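You operate a simulated robot arm through the tools that you are given. There is no shell and no other tool. Be economical: measure what you need, move in short steps, check, and stop when the job is done.

The job below is to be done with a simulated robot arm. You get a single attempt, and the scene is never put back.

TASK
Put one of the milk cartons from the breakfast bar in the pet bowl.

Only the result counts: the job must be done as asked and must still hold three seconds after the hand-in. Knocking over, shifting, dropping, spilling or breaking anything else fails it.

THE ROBOT
A 7-joint arm with a two-finger parallel gripper, fixed in place. Base frame: the origin is at the foot of the arm, x ahead of it, y to its left, z up; the work surface is at about z = 0.9. Units: m, degrees, N and s.
Its first joint turns from -166.0 to 166.0 degrees. Payload 4.4 kg.
The TCP is the grasp point between the finger pads, 0.023 m short of the fingertips. In the tool frame z runs along the fingers and y along their closing line. Largest opening 0.094 m; finger width 0.038, thickness 0.01; the body of the gripper, 0.054 by 0.096 m, starts 0.039 m behind the TCP.
Orientation is told as [roll, pitch, yaw] about the base's x, y, z axes, in that order, counted from this pose: with the fingers straight down and closing along the base's y, the tool's x points along the base's -x, its y along +y and its z along -z.

THE INTERFACE
- The arm moves only by the tool nudge_tool. Its arguments are lists of equal length, an entry for each row: "translation": the shift along the tool's x, y, z in mm, a list of three; "twist": the turn about the tool's z in degrees. In form: {"translation": [[x, y, z], ...], "twist": [twist, ...]}. A call has 1 to 12 rows; each row shifts and turns the commanded pose from where the row before left it, along the tool's axes as they then stand. "jaw" is the closure, from 0 (fully open) to 1 (shut), set as the call begins (left out, the last holds). Each row takes 0.2 s and may step no farther than 0.05 m and 8.6 degrees from the row before; otherwise, or with a gripper value out of range, the whole call is refused. A pose out of reach is approached as far as the arm can. The call stops where the force on the tool passes 40 N (or 10 N more than at its start, if that is more) or the arm is blocked; 0.2 s more then pass. Each finger travels about 0.072 m/s and halts on what it meets, pressing with about 30 N; the grip force reading is that of the motor and also rises with nothing between the fingers. The clock runs only during rows and for 0.2 s after the last one: add rows that do not move to give the fingers time. It gives the time, the measured TCP pose, the force on the tool (base axes), the opening and the grip force at its end, in the units of the frame above (readings bear some noise).
- Cameras (640 x 400 px; columns grow to the right, rows downward): "scene" is fixed at [0.0532, -0.4937, 1.4806]; the picture's right is [-0.02, -1.00, 0.00], its down [-0.53, 0.01, -0.85] and it looks along [0.85, -0.02, -0.53] (base axes); focal length 376 px, centre (320, 200). "wrist" rides on the gripper at [0.086, 0.016, -0.074] in the tool frame; the picture's right is [-0.18, 0.98, 0.00], its down [-0.58, -0.11, -0.81] and it looks along [-0.79, -0.15, 0.59] (tool axes); focal length 243 px, centre (320, 200). There is no depth. A picture from a camera that has moved, and an enlarged one, comes with that camera's place and axes in the base frame and with its lens. The place of the scene camera against the robot may be out by one fixed shift of up to 0.012 m in any direction.
- get_image(camera): a new picture of that camera. No time passes.
- inspect(camera, box): a new picture of the part [left, top, right, bottom] of that camera's present view, enlarged. No time passes.
- finish_job(): hands the job in; it is judged then, once.

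Go step by step. Nothing tells you positions but the pictures and the camera data: compare them with the known pose of the tool, close in by small moves and look again before you grip or let go. The budget is 90 turns and 36 pictures, counting those below and the enlarged ones. Unless the task says otherwise, let go and move clear before handing in, and close with one line.

The tools are called by a JSON object that holds its "method" and its "body". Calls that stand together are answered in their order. nudge_tool: Moves the arm, as the interface text tells. Its arguments: {"type":"object","properties":{"translation":{"type":"array"},"twist":{"type":"array"},"jaw":{"type":"number"}},"required":["translation","twist"]} The other tools are called the same way: get_image (camera) takes a picture; inspect (camera, box) takes an enlarged picture of a part of a camera's view; finish_job () hands the job in.

At the start:

```text
time: 0.0
tool_pos: [0.6071, -0.4925, 1.2344]
tool_rot: [0.0, 0.0, 0.0]
contact_force: [-0.5, 0.5, -0.1]
finger_gap: 0.0943
finger_force: 0.1
```

scene: 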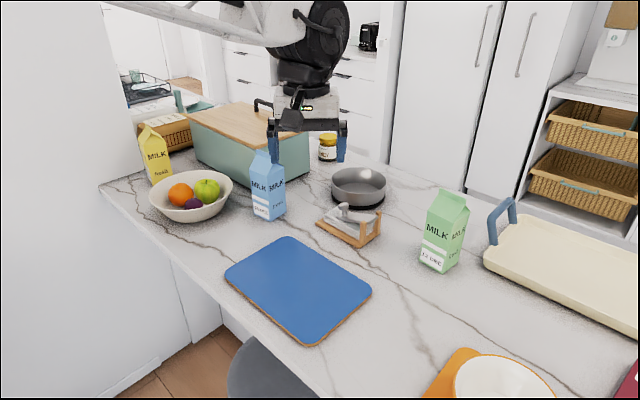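
wrist: 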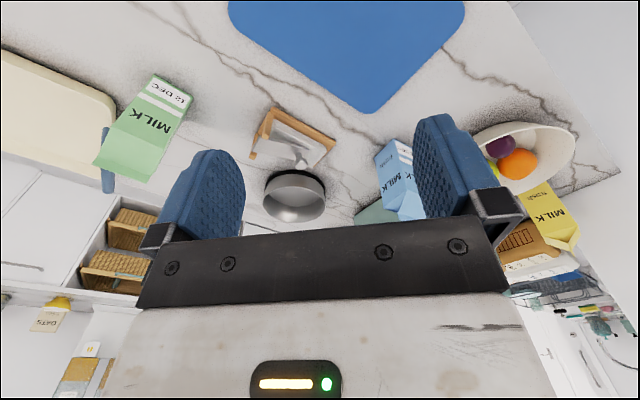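

I see three milk cartons (yellow, blue, green), a grey metal bowl, a fruit bowl and part of a white bowl at the bottom. I'll enlarge a few areas to identify the pet bowl.

{"method": "inspect", "body": {"camera": "scene", "box": [230, 120, 490, 280]}}

{"method": "inspect", "body": {"camera": "scene", "box": [400, 250, 640, 400]}}

```text
2.46 times, centred on (360, 200) of scene
camera zoom: at [0.0532, -0.4937, 1.4806], right [-0.02, -1.0, 0.0], down [-0.53, 0.01, -0.85], along [0.85, -0.02, -0.53], focal length 924 px, centre (222, 200)
```

zoom: 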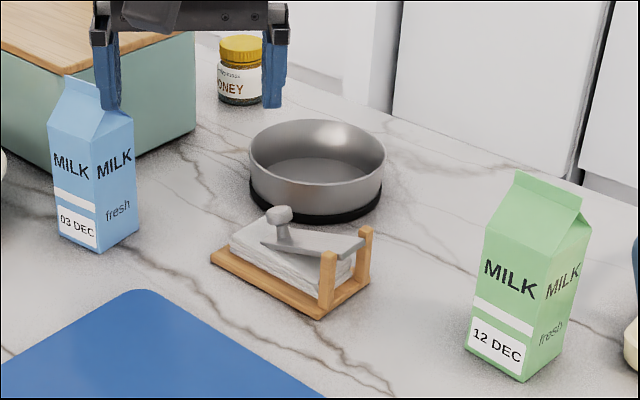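

```text
2.67 times, centred on (520, 325) of scene
camera zoom: at [0.0532, -0.4937, 1.4806], right [-0.02, -1.0, 0.0], down [-0.53, 0.01, -0.85], along [0.85, -0.02, -0.53], focal length 1002 px, centre (-213, -133)
```

zoom: 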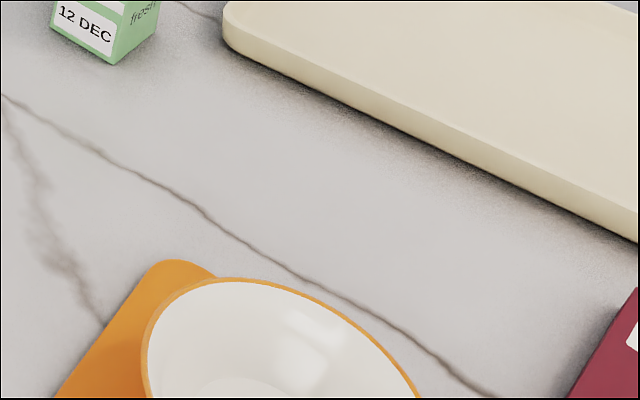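

The steel bowl sits near (1.0, -0.63) and looks out of reach, green is near (0.71, -0.78) and blue near (0.92, -0.37). I'll pull back a little and turn the wrist camera towards -y to see the orange bowl and whatever lies beyond it.

{"method": "nudge_tool", "body": {"translation": [[40, 0, 0], [40, 0, 0], [40, 0, 0], [0, 0, 0], [0, 0, 0], [0, 0, 0], [0, 0, 0], [0, 0, 0], [0, 0, 0], [0, 0, 0], [0, 0, 0], [0, 0, 0]], "twist": [0, 0, 0, 8.5, 8.5, 8.5, 8.5, 8.5, 8.5, 8.5, 8.5, 8.5], "jaw": 0}}

{"method": "get_image", "body": {"camera": "wrist"}}

```text
time: 2.6
tool_pos: [0.4874, -0.4925, 1.2362]
tool_rot: [-0.1, 0.0, -76.6]
contact_force: [0.9, 0.1, 0.7]
finger_gap: 0.0939
finger_force: 0.1
```

```text
31 pictures are left
camera wrist: at [0.4831, -0.4045, 1.3111], right [1.0, 0.05, 0.0], down [0.03, -0.59, 0.81], along [0.04, -0.81, -0.59], focal length 243 px, centre (320, 200)
```

wrist: 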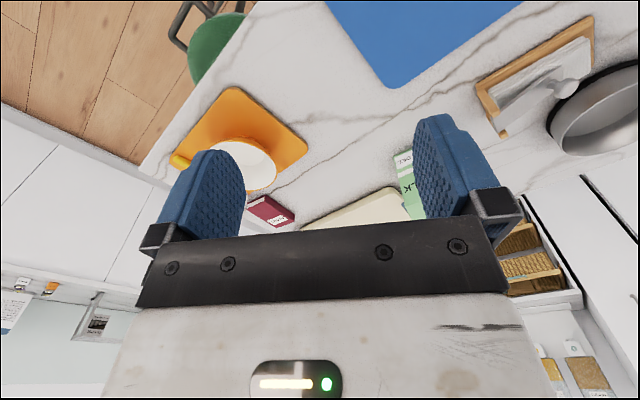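

The orange bowl on its board is visible, with something orange at its left side. I'll enlarge it.

{"method": "inspect", "body": {"camera": "wrist", "box": [150, 70, 330, 240]}}

```text
2.35 times, centred on (240, 155) of wrist
camera zoom: at [0.4831, -0.4045, 1.3111], right [1.0, 0.05, 0.0], down [0.03, -0.59, 0.81], along [0.04, -0.81, -0.59], focal length 571 px, centre (508, 306)
```

zoom: 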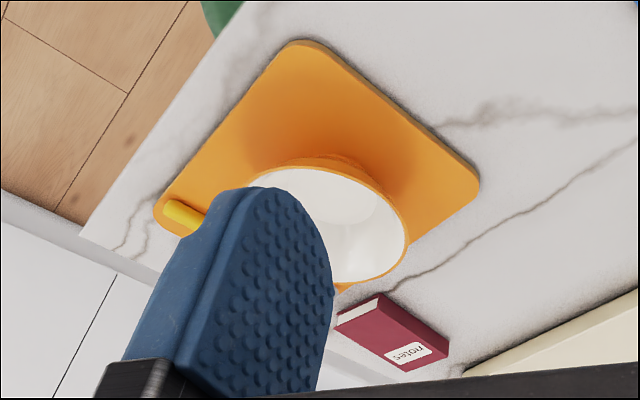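

The bowl sits on an orange mat with a yellow item at its corner. I'll turn the wrist further so the fingers no longer hide it.

{"method": "nudge_tool", "body": {"translation": [[0, 0, 0], [0, 0, 0], [0, 0, 0], [0, 0, 0]], "twist": [8, 8, 8, 0]}}

{"method": "inspect", "body": {"camera": "wrist", "box": [160, 20, 440, 240]}}

```text
time: 3.6
tool_pos: [0.4879, -0.4933, 1.2344]
tool_rot: [0.1, -0.1, -100.6]
contact_force: [0.3, -0.1, 0.2]
finger_gap: 0.0937
finger_force: 0.1
```

```text
1.82 times, centred on (300, 130) of wrist
camera zoom: at [0.5194, -0.4112, 1.3101], right [0.93, -0.36, 0.0], down [-0.21, -0.55, 0.81], along [-0.29, -0.75, -0.59], focal length 441 px, centre (356, 327)
```

zoom: 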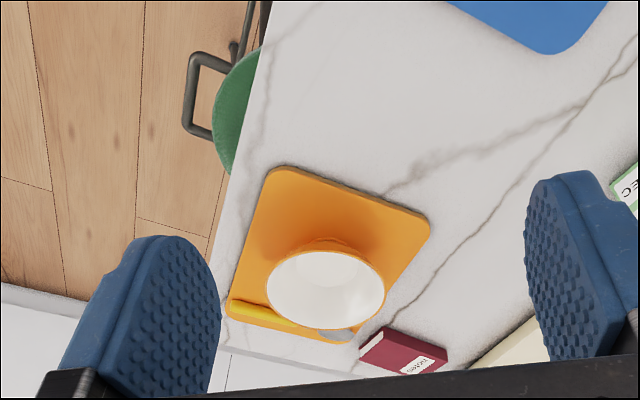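

That is a food bowl on a cutting board beside a knife, so the steel bowl with the rubber foot looks like the pet bowl. I'll turn back and approach it from above for a closer look and to test the reach.

{"method": "nudge_tool", "body": {"translation": [[0, 0, 0], [0, 0, 0], [0, 0, 0], [0, 0, 0], [0, 0, 0], [0, 0, 0], [0, 0, 0], [0, 0, 0], [-45, 0, 0], [-45, 0, 0], [-45, 0, 0], [-45, 0, 0]], "twist": [-8.5, -8.5, -8.5, -8.5, -8.5, -8.5, -8.5, -8.5, 0, 0, 0, 0]}}

{"method": "get_image", "body": {"camera": "wrist"}}

```text
time: 6.2
tool_pos: [0.6392, -0.589, 1.2374]
tool_rot: [0.0, -0.1, -32.5]
contact_force: [-0.6, 0.5, 1.4]
finger_gap: 0.0941
finger_force: 0.0
```

```text
28 pictures are left
camera wrist: at [0.5746, -0.5287, 1.3122], right [0.68, 0.73, 0.0], down [0.43, -0.4, 0.81], along [0.59, -0.55, -0.59], focal length 243 px, centre (320, 200)
```

wrist: 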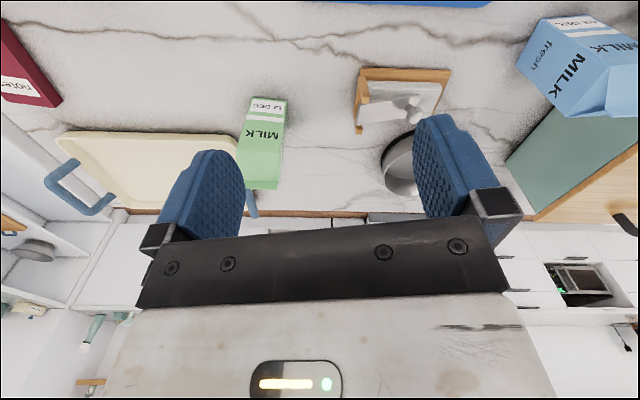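

Another round object stands on the shelf to the left. I'll enlarge that and push outwards at this height to measure the actual reach.

{"method": "inspect", "body": {"camera": "wrist", "box": [0, 140, 160, 300]}}

{"method": "nudge_tool", "body": {"translation": [[-45, 0, 0], [-45, 0, 0], [-45, 0, 0], [-45, 0, 0], [-45, 0, 0], [0, 0, 0]], "twist": [0, 8, 0, 0, 0, 0]}}

{"method": "get_image", "body": {"camera": "wrist"}}

```text
2.50 times, centred on (80, 220) of wrist
camera zoom: at [0.5746, -0.5287, 1.3122], right [0.68, 0.73, 0.0], down [0.43, -0.4, 0.81], along [0.59, -0.55, -0.59], focal length 606 px, centre (920, 150)
```

zoom: 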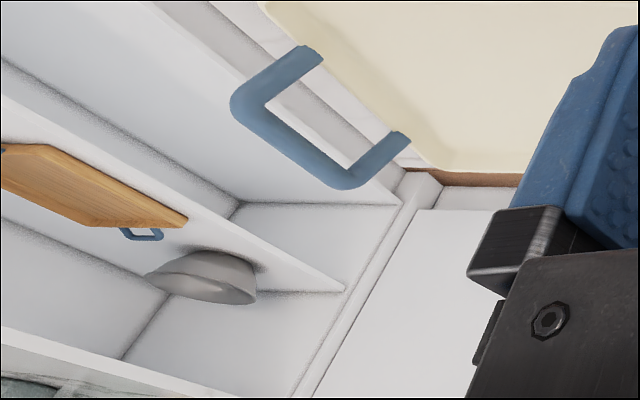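

```text
time: 7.6
tool_pos: [0.8171, -0.7279, 1.2347]
tool_rot: [0.0, 0.0, -40.5]
contact_force: [-0.5, -0.7, -0.3]
finger_gap: 0.0941
finger_force: 0.0
```

```text
26 pictures are left
camera wrist: at [0.7628, -0.6587, 1.31], right [0.78, 0.63, 0.0], down [0.37, -0.46, 0.81], along [0.51, -0.63, -0.59], focal length 243 px, centre (320, 200)
```

wrist: 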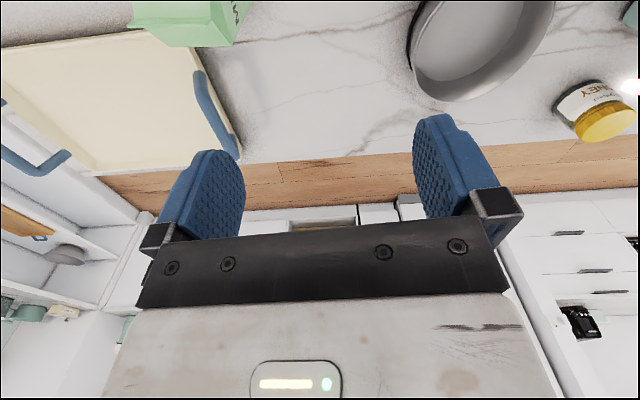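

The arm reaches r ≈ 1.09 m at this height, which is more than near the surface. I'll move over beside the steel bowl to see how far it goes there and get a good look.

{"method": "nudge_tool", "body": {"translation": [[0, 46, 0], [0, 46, 0], [0, 46, 0], [0, 46, 0], [-40, 0, 0], [-40, 0, 0], [0, 0, 0], [0, 0, 0]], "twist": [0, 0, 0, 0, 0, 0, 0, 0]}}

{"method": "get_image", "body": {"camera": "scene"}}

```text
time: 9.4
tool_pos: [0.9981, -0.6379, 1.2351]
tool_rot: [0.1, 0.0, -40.5]
contact_force: [0.0, 0.3, 0.0]
finger_gap: 0.0939
finger_force: 0.0
```

```text
25 pictures are left
```

scene: 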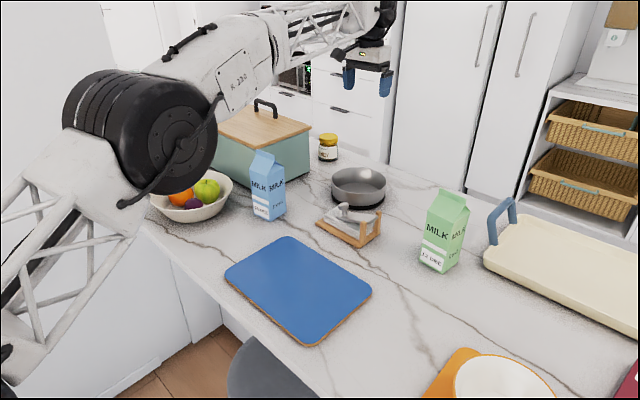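

The tool now hangs almost above the steel bowl at r ≈ 1.18. I'll test lowering here, with the fingertips staying well above the rim.

{"method": "nudge_tool", "body": {"translation": [[0, 0, 40], [0, 0, 40], [0, 0, 40], [0, 0, 40], [0, 0, 0], [0, 0, 0]], "twist": [0, 0, 0, 0, 0, 0]}}

{"method": "get_image", "body": {"camera": "scene"}}

{"method": "get_image", "body": {"camera": "wrist"}}

```text
time: 10.8
tool_pos: [0.9955, -0.639, 1.0759]
tool_rot: [0.1, -0.1, -40.5]
contact_force: [-0.2, 0.5, -0.5]
finger_gap: 0.094
finger_force: 0.1
```

```text
24 pictures are left
```

scene: 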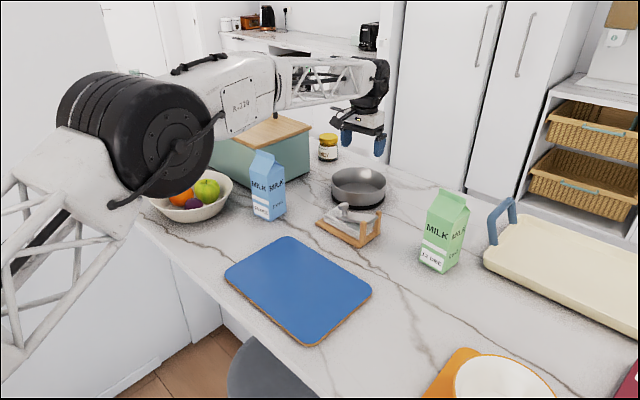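

```text
23 pictures are left
camera wrist: at [0.9404, -0.5686, 1.1519], right [0.78, 0.63, 0.0], down [0.37, -0.46, 0.81], along [0.51, -0.63, -0.59], focal length 243 px, centre (320, 200)
```

wrist: 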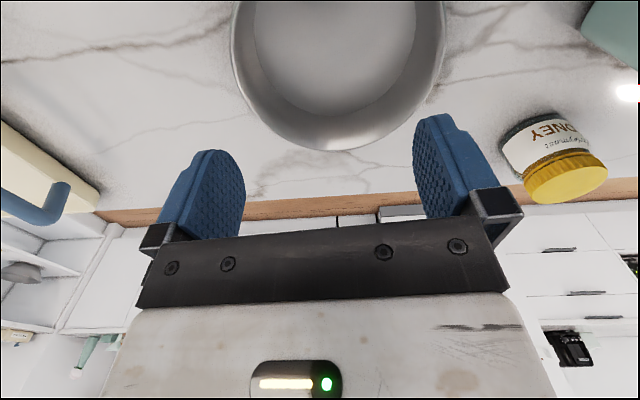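

The arm reaches the steel bowl comfortably; its centre is near (1.018, -0.633), radius about 0.08, rim near z 0.945. The freestanding green carton is the safest to take, so I'll rise and stand back from it with the fingers lined up to its faces (yaw about -53).

{"method": "nudge_tool", "body": {"translation": [[0, 0, -45], [0, 0, -45], [34.6, -23.7, 0], [34.6, -23.7, 0], [34.6, -23.7, 0], [34.6, -23.7, 0], [34.6, -23.7, 0], [34.6, -23.7, 0], [34.6, -23.7, 0], [34.6, -23.7, 0], [34.6, -23.7, 0], [0, 0, 0]], "twist": [0, 0, 0, 0, 0, 0, 0, 0, 0, 0, 6.5, 6]}}

{"method": "get_image", "body": {"camera": "wrist"}}

```text
time: 13.4
tool_pos: [0.6213, -0.5972, 1.1668]
tool_rot: [-0.1, 0.0, -53.0]
contact_force: [-0.1, -0.3, -0.1]
finger_gap: 0.0941
finger_force: 0.1
```

```text
22 pictures are left
camera wrist: at [0.5816, -0.5179, 1.2423], right [0.9, 0.44, 0.0], down [0.26, -0.53, 0.81], along [0.36, -0.72, -0.59], focal length 243 px, centre (320, 200)
```

wrist: 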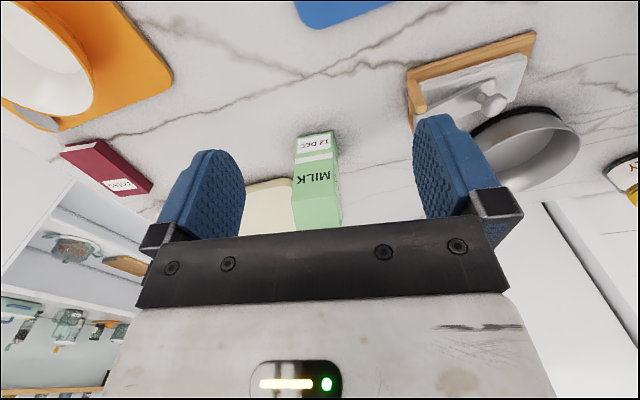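

{"method": "inspect", "body": {"camera": "wrist", "box": [250, 110, 390, 240]}}

{"method": "inspect", "body": {"camera": "scene", "box": [400, 170, 500, 290]}}

```text
3.08 times, centred on (320, 175) of wrist
camera zoom: at [0.5816, -0.5179, 1.2423], right [0.9, 0.44, 0.0], down [0.26, -0.53, 0.81], along [0.36, -0.72, -0.59], focal length 746 px, centre (320, 277)
```

zoom: 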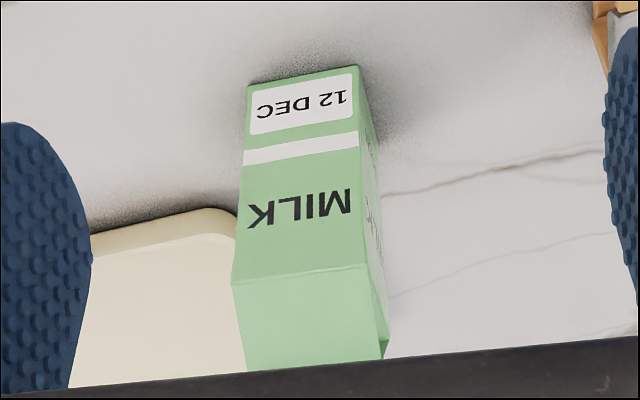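

```text
3.33 times, centred on (450, 230) of scene
camera zoom: at [0.0532, -0.4937, 1.4806], right [-0.02, -1.0, 0.0], down [-0.53, 0.01, -0.85], along [0.85, -0.02, -0.53], focal length 1252 px, centre (-113, 100)
```

zoom: 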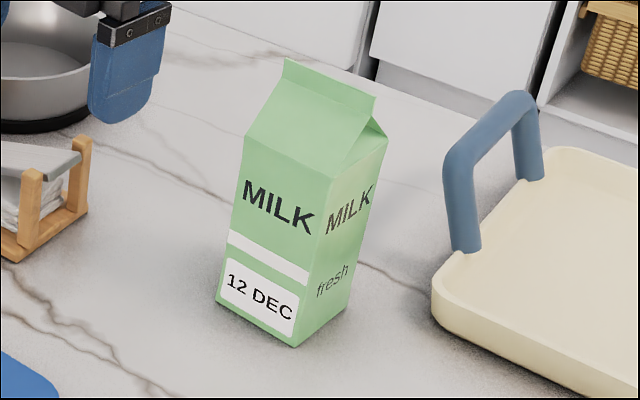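

The green carton is about 0.064 wide, centred near (0.714, -0.790), with its top at about z 1.083. I'll move over it, stop with the fingertips just above its top, and check.

{"method": "nudge_tool", "body": {"translation": [[-42, -8.4, 0], [-42, -8.4, 0], [-42, -8.4, 0], [-42, -8.4, 0], [-42, -8.4, 0], [0, 0, 25], [0, 0, 20], [0, 0, 0]], "twist": [0, 0, 0, 0, 0, -0.8, 0, 0]}}

{"method": "inspect", "body": {"camera": "scene", "box": [380, 110, 540, 290]}}

{"method": "get_image", "body": {"camera": "wrist"}}

```text
time: 15.2
tool_pos: [0.7171, -0.7922, 1.1204]
tool_rot: [0.0, 0.0, -52.2]
contact_force: [0.8, -0.7, -0.7]
finger_gap: 0.094
finger_force: 0.1
```

```text
2.22 times, centred on (460, 200) of scene
camera zoom: at [0.0532, -0.4937, 1.4806], right [-0.02, -1.0, 0.0], down [-0.53, 0.01, -0.85], along [0.85, -0.02, -0.53], focal length 835 px, centre (9, 200)
```

zoom: 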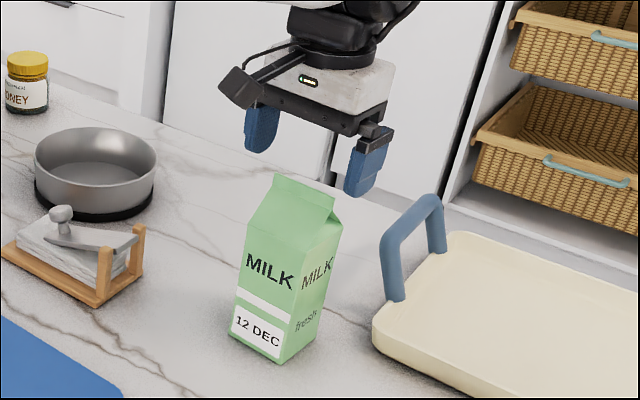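

```text
18 pictures are left
camera wrist: at [0.6764, -0.7126, 1.1958], right [0.89, 0.46, 0.0], down [0.27, -0.53, 0.81], along [0.37, -0.72, -0.59], focal length 243 px, centre (320, 200)
```

wrist: 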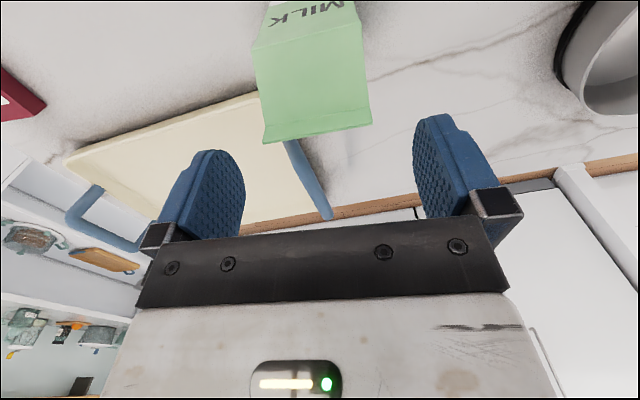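

The carton's ridge midpoint comes out at about (0.715, -0.793), right under the tool, and the tray handle is well clear. I'll descend to z ≈ 1.053, so the palm stays just above the carton's top.

{"method": "nudge_tool", "body": {"translation": [[0, -2, 20], [0, 0, 20], [0, 0, 15], [0, 0, 12], [0, 0, 0]], "twist": [0, 0, 0, 0, 0]}}

{"method": "inspect", "body": {"camera": "scene", "box": [400, 150, 500, 290]}}

{"method": "get_image", "body": {"camera": "wrist"}}

```text
time: 16.4
tool_pos: [0.7154, -0.7899, 1.0562]
tool_rot: [0.0, 0.0, -52.3]
contact_force: [1.0, -0.1, -0.2]
finger_gap: 0.0942
finger_force: 0.0
```

```text
2.86 times, centred on (450, 220) of scene
camera zoom: at [0.0532, -0.4937, 1.4806], right [-0.02, -1.0, 0.0], down [-0.53, 0.01, -0.85], along [0.85, -0.02, -0.53], focal length 1073 px, centre (-51, 143)
```

zoom: 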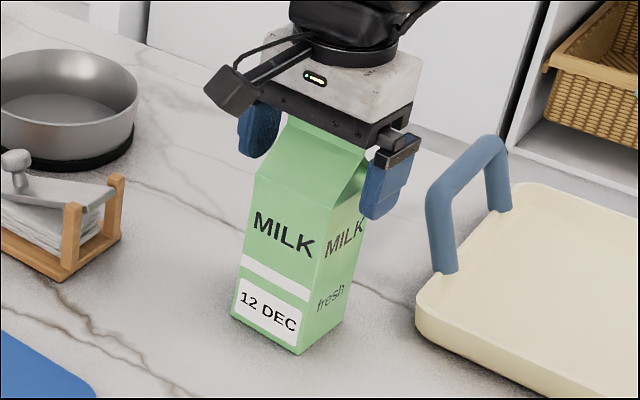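

```text
16 pictures are left
camera wrist: at [0.6742, -0.7117, 1.1304], right [0.89, 0.46, 0.0], down [0.27, -0.53, 0.81], along [0.37, -0.72, -0.59], focal length 243 px, centre (320, 200)
```

wrist: 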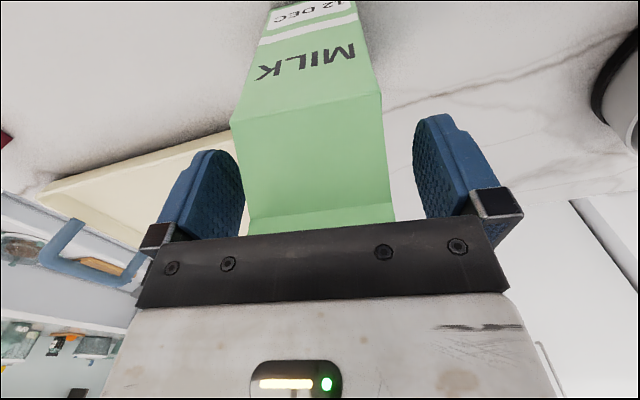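

The carton stands between the fingers, very slightly to the left. I'll make a small correction and close.

{"method": "nudge_tool", "body": {"translation": [[0, -2, 2], [0, 0, 0]], "twist": [0, 0]}}

{"method": "nudge_tool", "body": {"translation": [[0, 0, 0], [0, 0, 0], [0, 0, 0], [0, 0, 0], [0, 0, 0]], "twist": [0, 0, 0, 0, 0], "jaw": 1}}

```text
time: 17.0
tool_pos: [0.712, -0.7917, 1.0513]
tool_rot: [-0.1, 0.1, -52.2]
contact_force: [0.1, -0.2, 0.3]
finger_gap: 0.094
finger_force: 0.0
```

```text
time: 18.2
tool_pos: [0.7117, -0.7918, 1.0536]
tool_rot: [0.0, 0.0, -52.2]
contact_force: [5.1, 2.2, 2.4]
finger_gap: 0.0657
finger_force: 29.6
```

Gripped at 0.0657. I'll lift slowly and check.

{"method": "nudge_tool", "body": {"translation": [[0, 0, -8], [0, 0, -12], [0, 0, -20], [0, 0, -30], [0, 0, -30], [0, 0, 0]], "twist": [0, 0, 0, 0, 0, 0]}}

{"method": "get_image", "body": {"camera": "scene"}}

```text
time: 19.6
tool_pos: [0.7137, -0.7946, 1.1497]
tool_rot: [-0.1, 0.0, -52.1]
contact_force: [0.2, 0.3, -5.3]
finger_gap: 0.0658
finger_force: 29.8
```

```text
15 pictures are left
```

scene: 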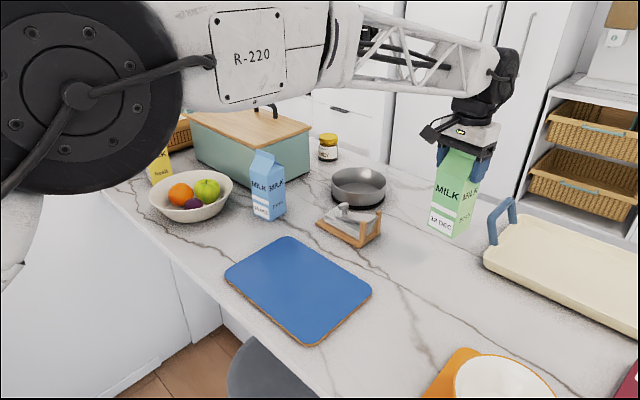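

The carton is held upright. I'll raise it a bit more and carry it over the steel bowl.

{"method": "nudge_tool", "body": {"translation": [[0, 0, -20], [0, 0, -20], [-6.5, 37.7, 0], [-6.5, 37.7, 0], [-6.5, 37.7, 0], [-6.5, 37.7, 0], [-6.5, 37.7, 0], [-6.5, 37.7, 0], [-6.5, 37.7, 0], [-6.5, 37.7, 0], [-6.5, 37.7, 0], [0, 0, 0]], "twist": [0, 0, 0, 0, 0, 0, 0, 0, 0, 0, 0, 0]}}

{"method": "inspect", "body": {"camera": "scene", "box": [280, 60, 440, 240]}}

{"method": "get_image", "body": {"camera": "wrist"}}

```text
time: 22.2
tool_pos: [1.0167, -0.6296, 1.1898]
tool_rot: [0.0, 0.0, -52.2]
contact_force: [0.0, -0.3, -6.2]
finger_gap: 0.0659
finger_force: 29.9
```

```text
2.22 times, centred on (360, 150) of scene
camera zoom: at [0.0532, -0.4937, 1.4806], right [-0.02, -1.0, 0.0], down [-0.53, 0.01, -0.85], along [0.85, -0.02, -0.53], focal length 835 px, centre (231, 311)
```

zoom: 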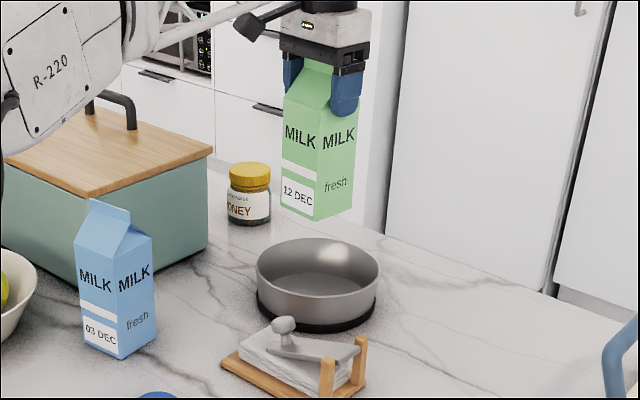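

```text
13 pictures are left
camera wrist: at [0.9771, -0.5501, 1.2653], right [0.89, 0.46, 0.0], down [0.27, -0.53, 0.81], along [0.37, -0.72, -0.59], focal length 243 px, centre (320, 200)
```

wrist: 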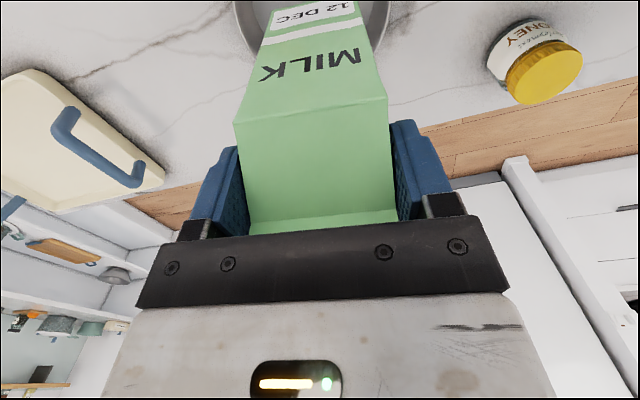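

The carton hangs above the bowl, whose centre I now take as (1.017, -0.637). I'll make a small shift, lower until the base is just above the rim, and check.

{"method": "nudge_tool", "body": {"translation": [[-5, -4, 20], [0, 0, 20], [0, 0, 20], [0, 0, 15], [0, 0, 0], [0, 0, 0]], "twist": [0, 0, 0, 0, 0, 0]}}

{"method": "inspect", "body": {"camera": "scene", "box": [300, 90, 420, 220]}}

{"method": "inspect", "body": {"camera": "wrist", "box": [180, 0, 460, 160]}}

```text
time: 23.6
tool_pos: [1.0146, -0.6388, 1.1142]
tool_rot: [0.0, 0.0, -52.2]
contact_force: [0.0, 0.5, -5.8]
finger_gap: 0.0657
finger_force: 29.9
```

```text
3.08 times, centred on (360, 155) of scene
camera zoom: at [0.0532, -0.4937, 1.4806], right [-0.02, -1.0, 0.0], down [-0.53, 0.01, -0.85], along [0.85, -0.02, -0.53], focal length 1156 px, centre (197, 338)
```

zoom: 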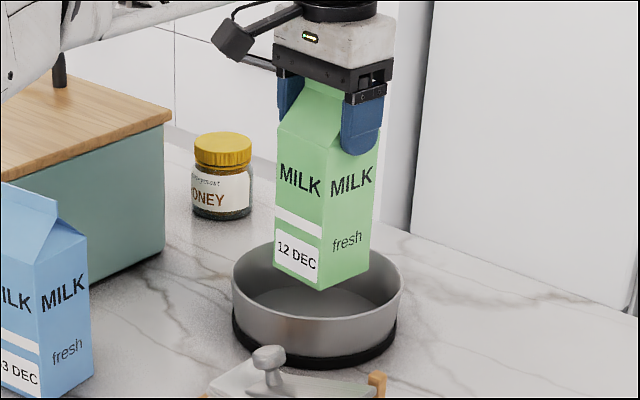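

```text
2.29 times, centred on (320, 80) of wrist
camera zoom: at [0.9742, -0.5597, 1.1898], right [0.89, 0.46, 0.0], down [0.27, -0.53, 0.81], along [0.37, -0.72, -0.59], focal length 555 px, centre (320, 474)
```

zoom: 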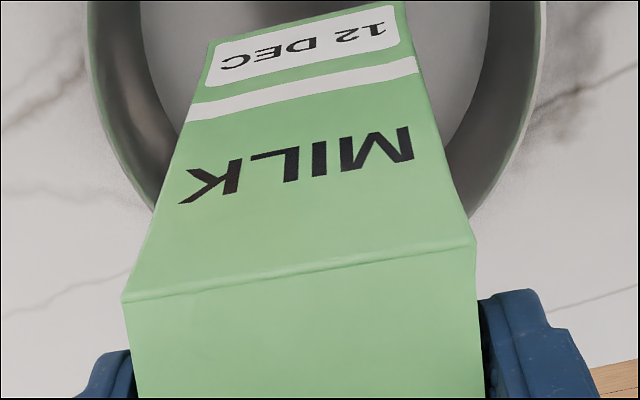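

The carton's base is over the bowl interior, roughly 6 mm towards -y of centre. I'll correct that and lower into the bowl, then feel for the floor.

{"method": "nudge_tool", "body": {"translation": [[4, 3, 0], [0, 0, 15], [0, 0, 15], [0, 0, 10], [0, 0, 0]], "twist": [0, 0, 0, 0, 0]}}

{"method": "inspect", "body": {"camera": "scene", "box": [300, 90, 420, 220]}}

```text
time: 24.8
tool_pos: [1.0167, -0.6333, 1.0753]
tool_rot: [0.1, 0.0, -52.1]
contact_force: [0.2, 0.2, -6.1]
finger_gap: 0.0655
finger_force: 29.8
```

```text
3.08 times, centred on (360, 155) of scene
camera zoom: at [0.0532, -0.4937, 1.4806], right [-0.02, -1.0, 0.0], down [-0.53, 0.01, -0.85], along [0.85, -0.02, -0.53], focal length 1156 px, centre (197, 338)
```

zoom: 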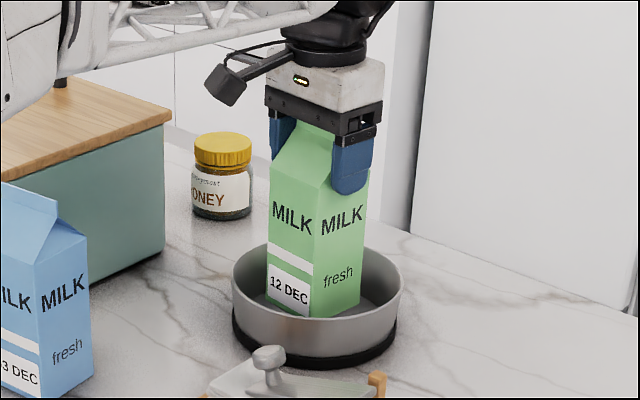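

It's centred and inside the bowl. I'll lower in small steps, watching the vertical force.

{"method": "nudge_tool", "body": {"translation": [[0, 0, 3], [0, 0, 3], [0, 0, 0]], "twist": [0, 0, 0]}}

{"method": "nudge_tool", "body": {"translation": [[0, 0, 2], [0, 0, 2], [0, 0, 0]], "twist": [0, 0, 0]}}

```text
time: 25.6
tool_pos: [1.0165, -0.633, 1.0697]
tool_rot: [0.0, -0.1, -52.3]
contact_force: [-0.2, 0.1, -6.0]
finger_gap: 0.0659
finger_force: 29.8
```

```text
time: 26.4
tool_pos: [1.0164, -0.634, 1.0656]
tool_rot: [-0.1, 0.0, -52.2]
contact_force: [-0.6, 0.2, -6.7]
finger_gap: 0.0659
finger_force: 29.4
```

No floor contact yet; continuing down.

{"method": "nudge_tool", "body": {"translation": [[0, 0, 2], [0, 0, 1], [0, 0, 0]], "twist": [0, 0, 0]}}

```text
time: 27.2
tool_pos: [1.0166, -0.6331, 1.062]
tool_rot: [0.1, 0.0, -52.1]
contact_force: [-0.3, -0.1, -6.5]
finger_gap: 0.0656
finger_force: 30.5
```

{"method": "nudge_tool", "body": {"translation": [[0, 0, 1.5], [0, 0, 1], [0, 0, 0]], "twist": [0, 0, 0]}}

```text
time: 28.0
tool_pos: [1.016, -0.6346, 1.0601]
tool_rot: [0.1, 0.0, -52.2]
contact_force: [-0.6, -0.4, -6.5]
finger_gap: 0.0655
finger_force: 29.5
```

Still hanging free (force unchanged at about -6.5), so I'll go on in small steps.

{"method": "nudge_tool", "body": {"translation": [[0, 0, 1.5], [0, 0, 1], [0, 0, 0]], "twist": [0, 0, 0]}}

```text
time: 28.8
tool_pos: [1.0165, -0.6339, 1.0587]
tool_rot: [0.0, -0.1, -52.1]
contact_force: [-0.4, 2.4, 4.5]
finger_gap: 0.066
finger_force: 30.2
```

The floor of the bowl now carries the carton (force turned positive). I'll open the fingers and rise straight up.

{"method": "nudge_tool", "body": {"translation": [[0, 0, 0], [0, 0, 0], [0, 0, 0], [0, 0, 0]], "twist": [0, 0, 0, 0], "jaw": 0}}

{"method": "inspect", "body": {"camera": "scene", "box": [300, 90, 420, 220]}}

```text
time: 29.8
tool_pos: [1.0175, -0.6339, 1.057]
tool_rot: [-0.1, 0.0, -52.2]
contact_force: [-0.2, -1.1, -0.2]
finger_gap: 0.0942
finger_force: 0.1
```

```text
3.08 times, centred on (360, 155) of scene
camera zoom: at [0.0532, -0.4937, 1.4806], right [-0.02, -1.0, 0.0], down [-0.53, 0.01, -0.85], along [0.85, -0.02, -0.53], focal length 1156 px, centre (197, 338)
```

zoom: 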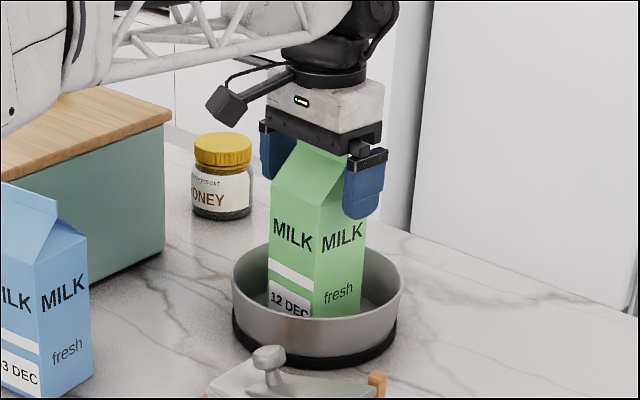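

The carton stands upright in the bowl with the fingers open and clear. I'll rise straight up and take a last look.

{"method": "nudge_tool", "body": {"translation": [[0, 0, -10], [0, 0, -20], [0, 0, -30], [0, 0, -40], [0, 0, -40], [0, 0, -40], [0, 0, 0]], "twist": [0, 0, 0, 0, 0, 0, 0]}}

{"method": "get_image", "body": {"camera": "scene"}}

```text
time: 31.4
tool_pos: [1.016, -0.6326, 1.2401]
tool_rot: [0.1, 0.0, -52.2]
contact_force: [0.2, 0.1, 0.0]
finger_gap: 0.094
finger_force: 0.0
```

```text
8 pictures are left
```

scene: 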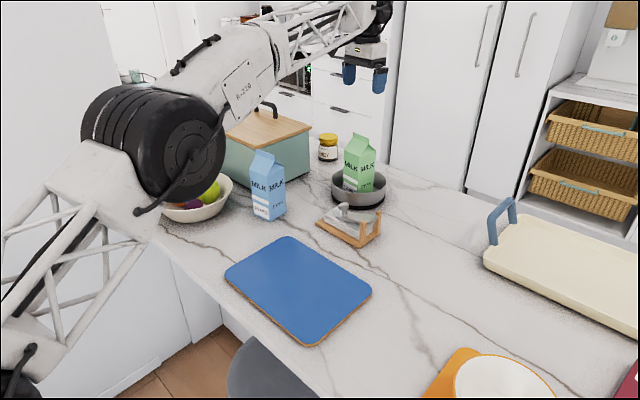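

The green carton stands in the steel pet bowl, the other objects I can see look unmoved, and the arm is clear. I'm handing in.

{"method": "finish_job", "body": {}}

```text
The job is handed in.
```

I put the green milk carton upright in the steel bowl with the rubber foot, which I took to be the pet bowl; nothing else appeared to move in the last picture.
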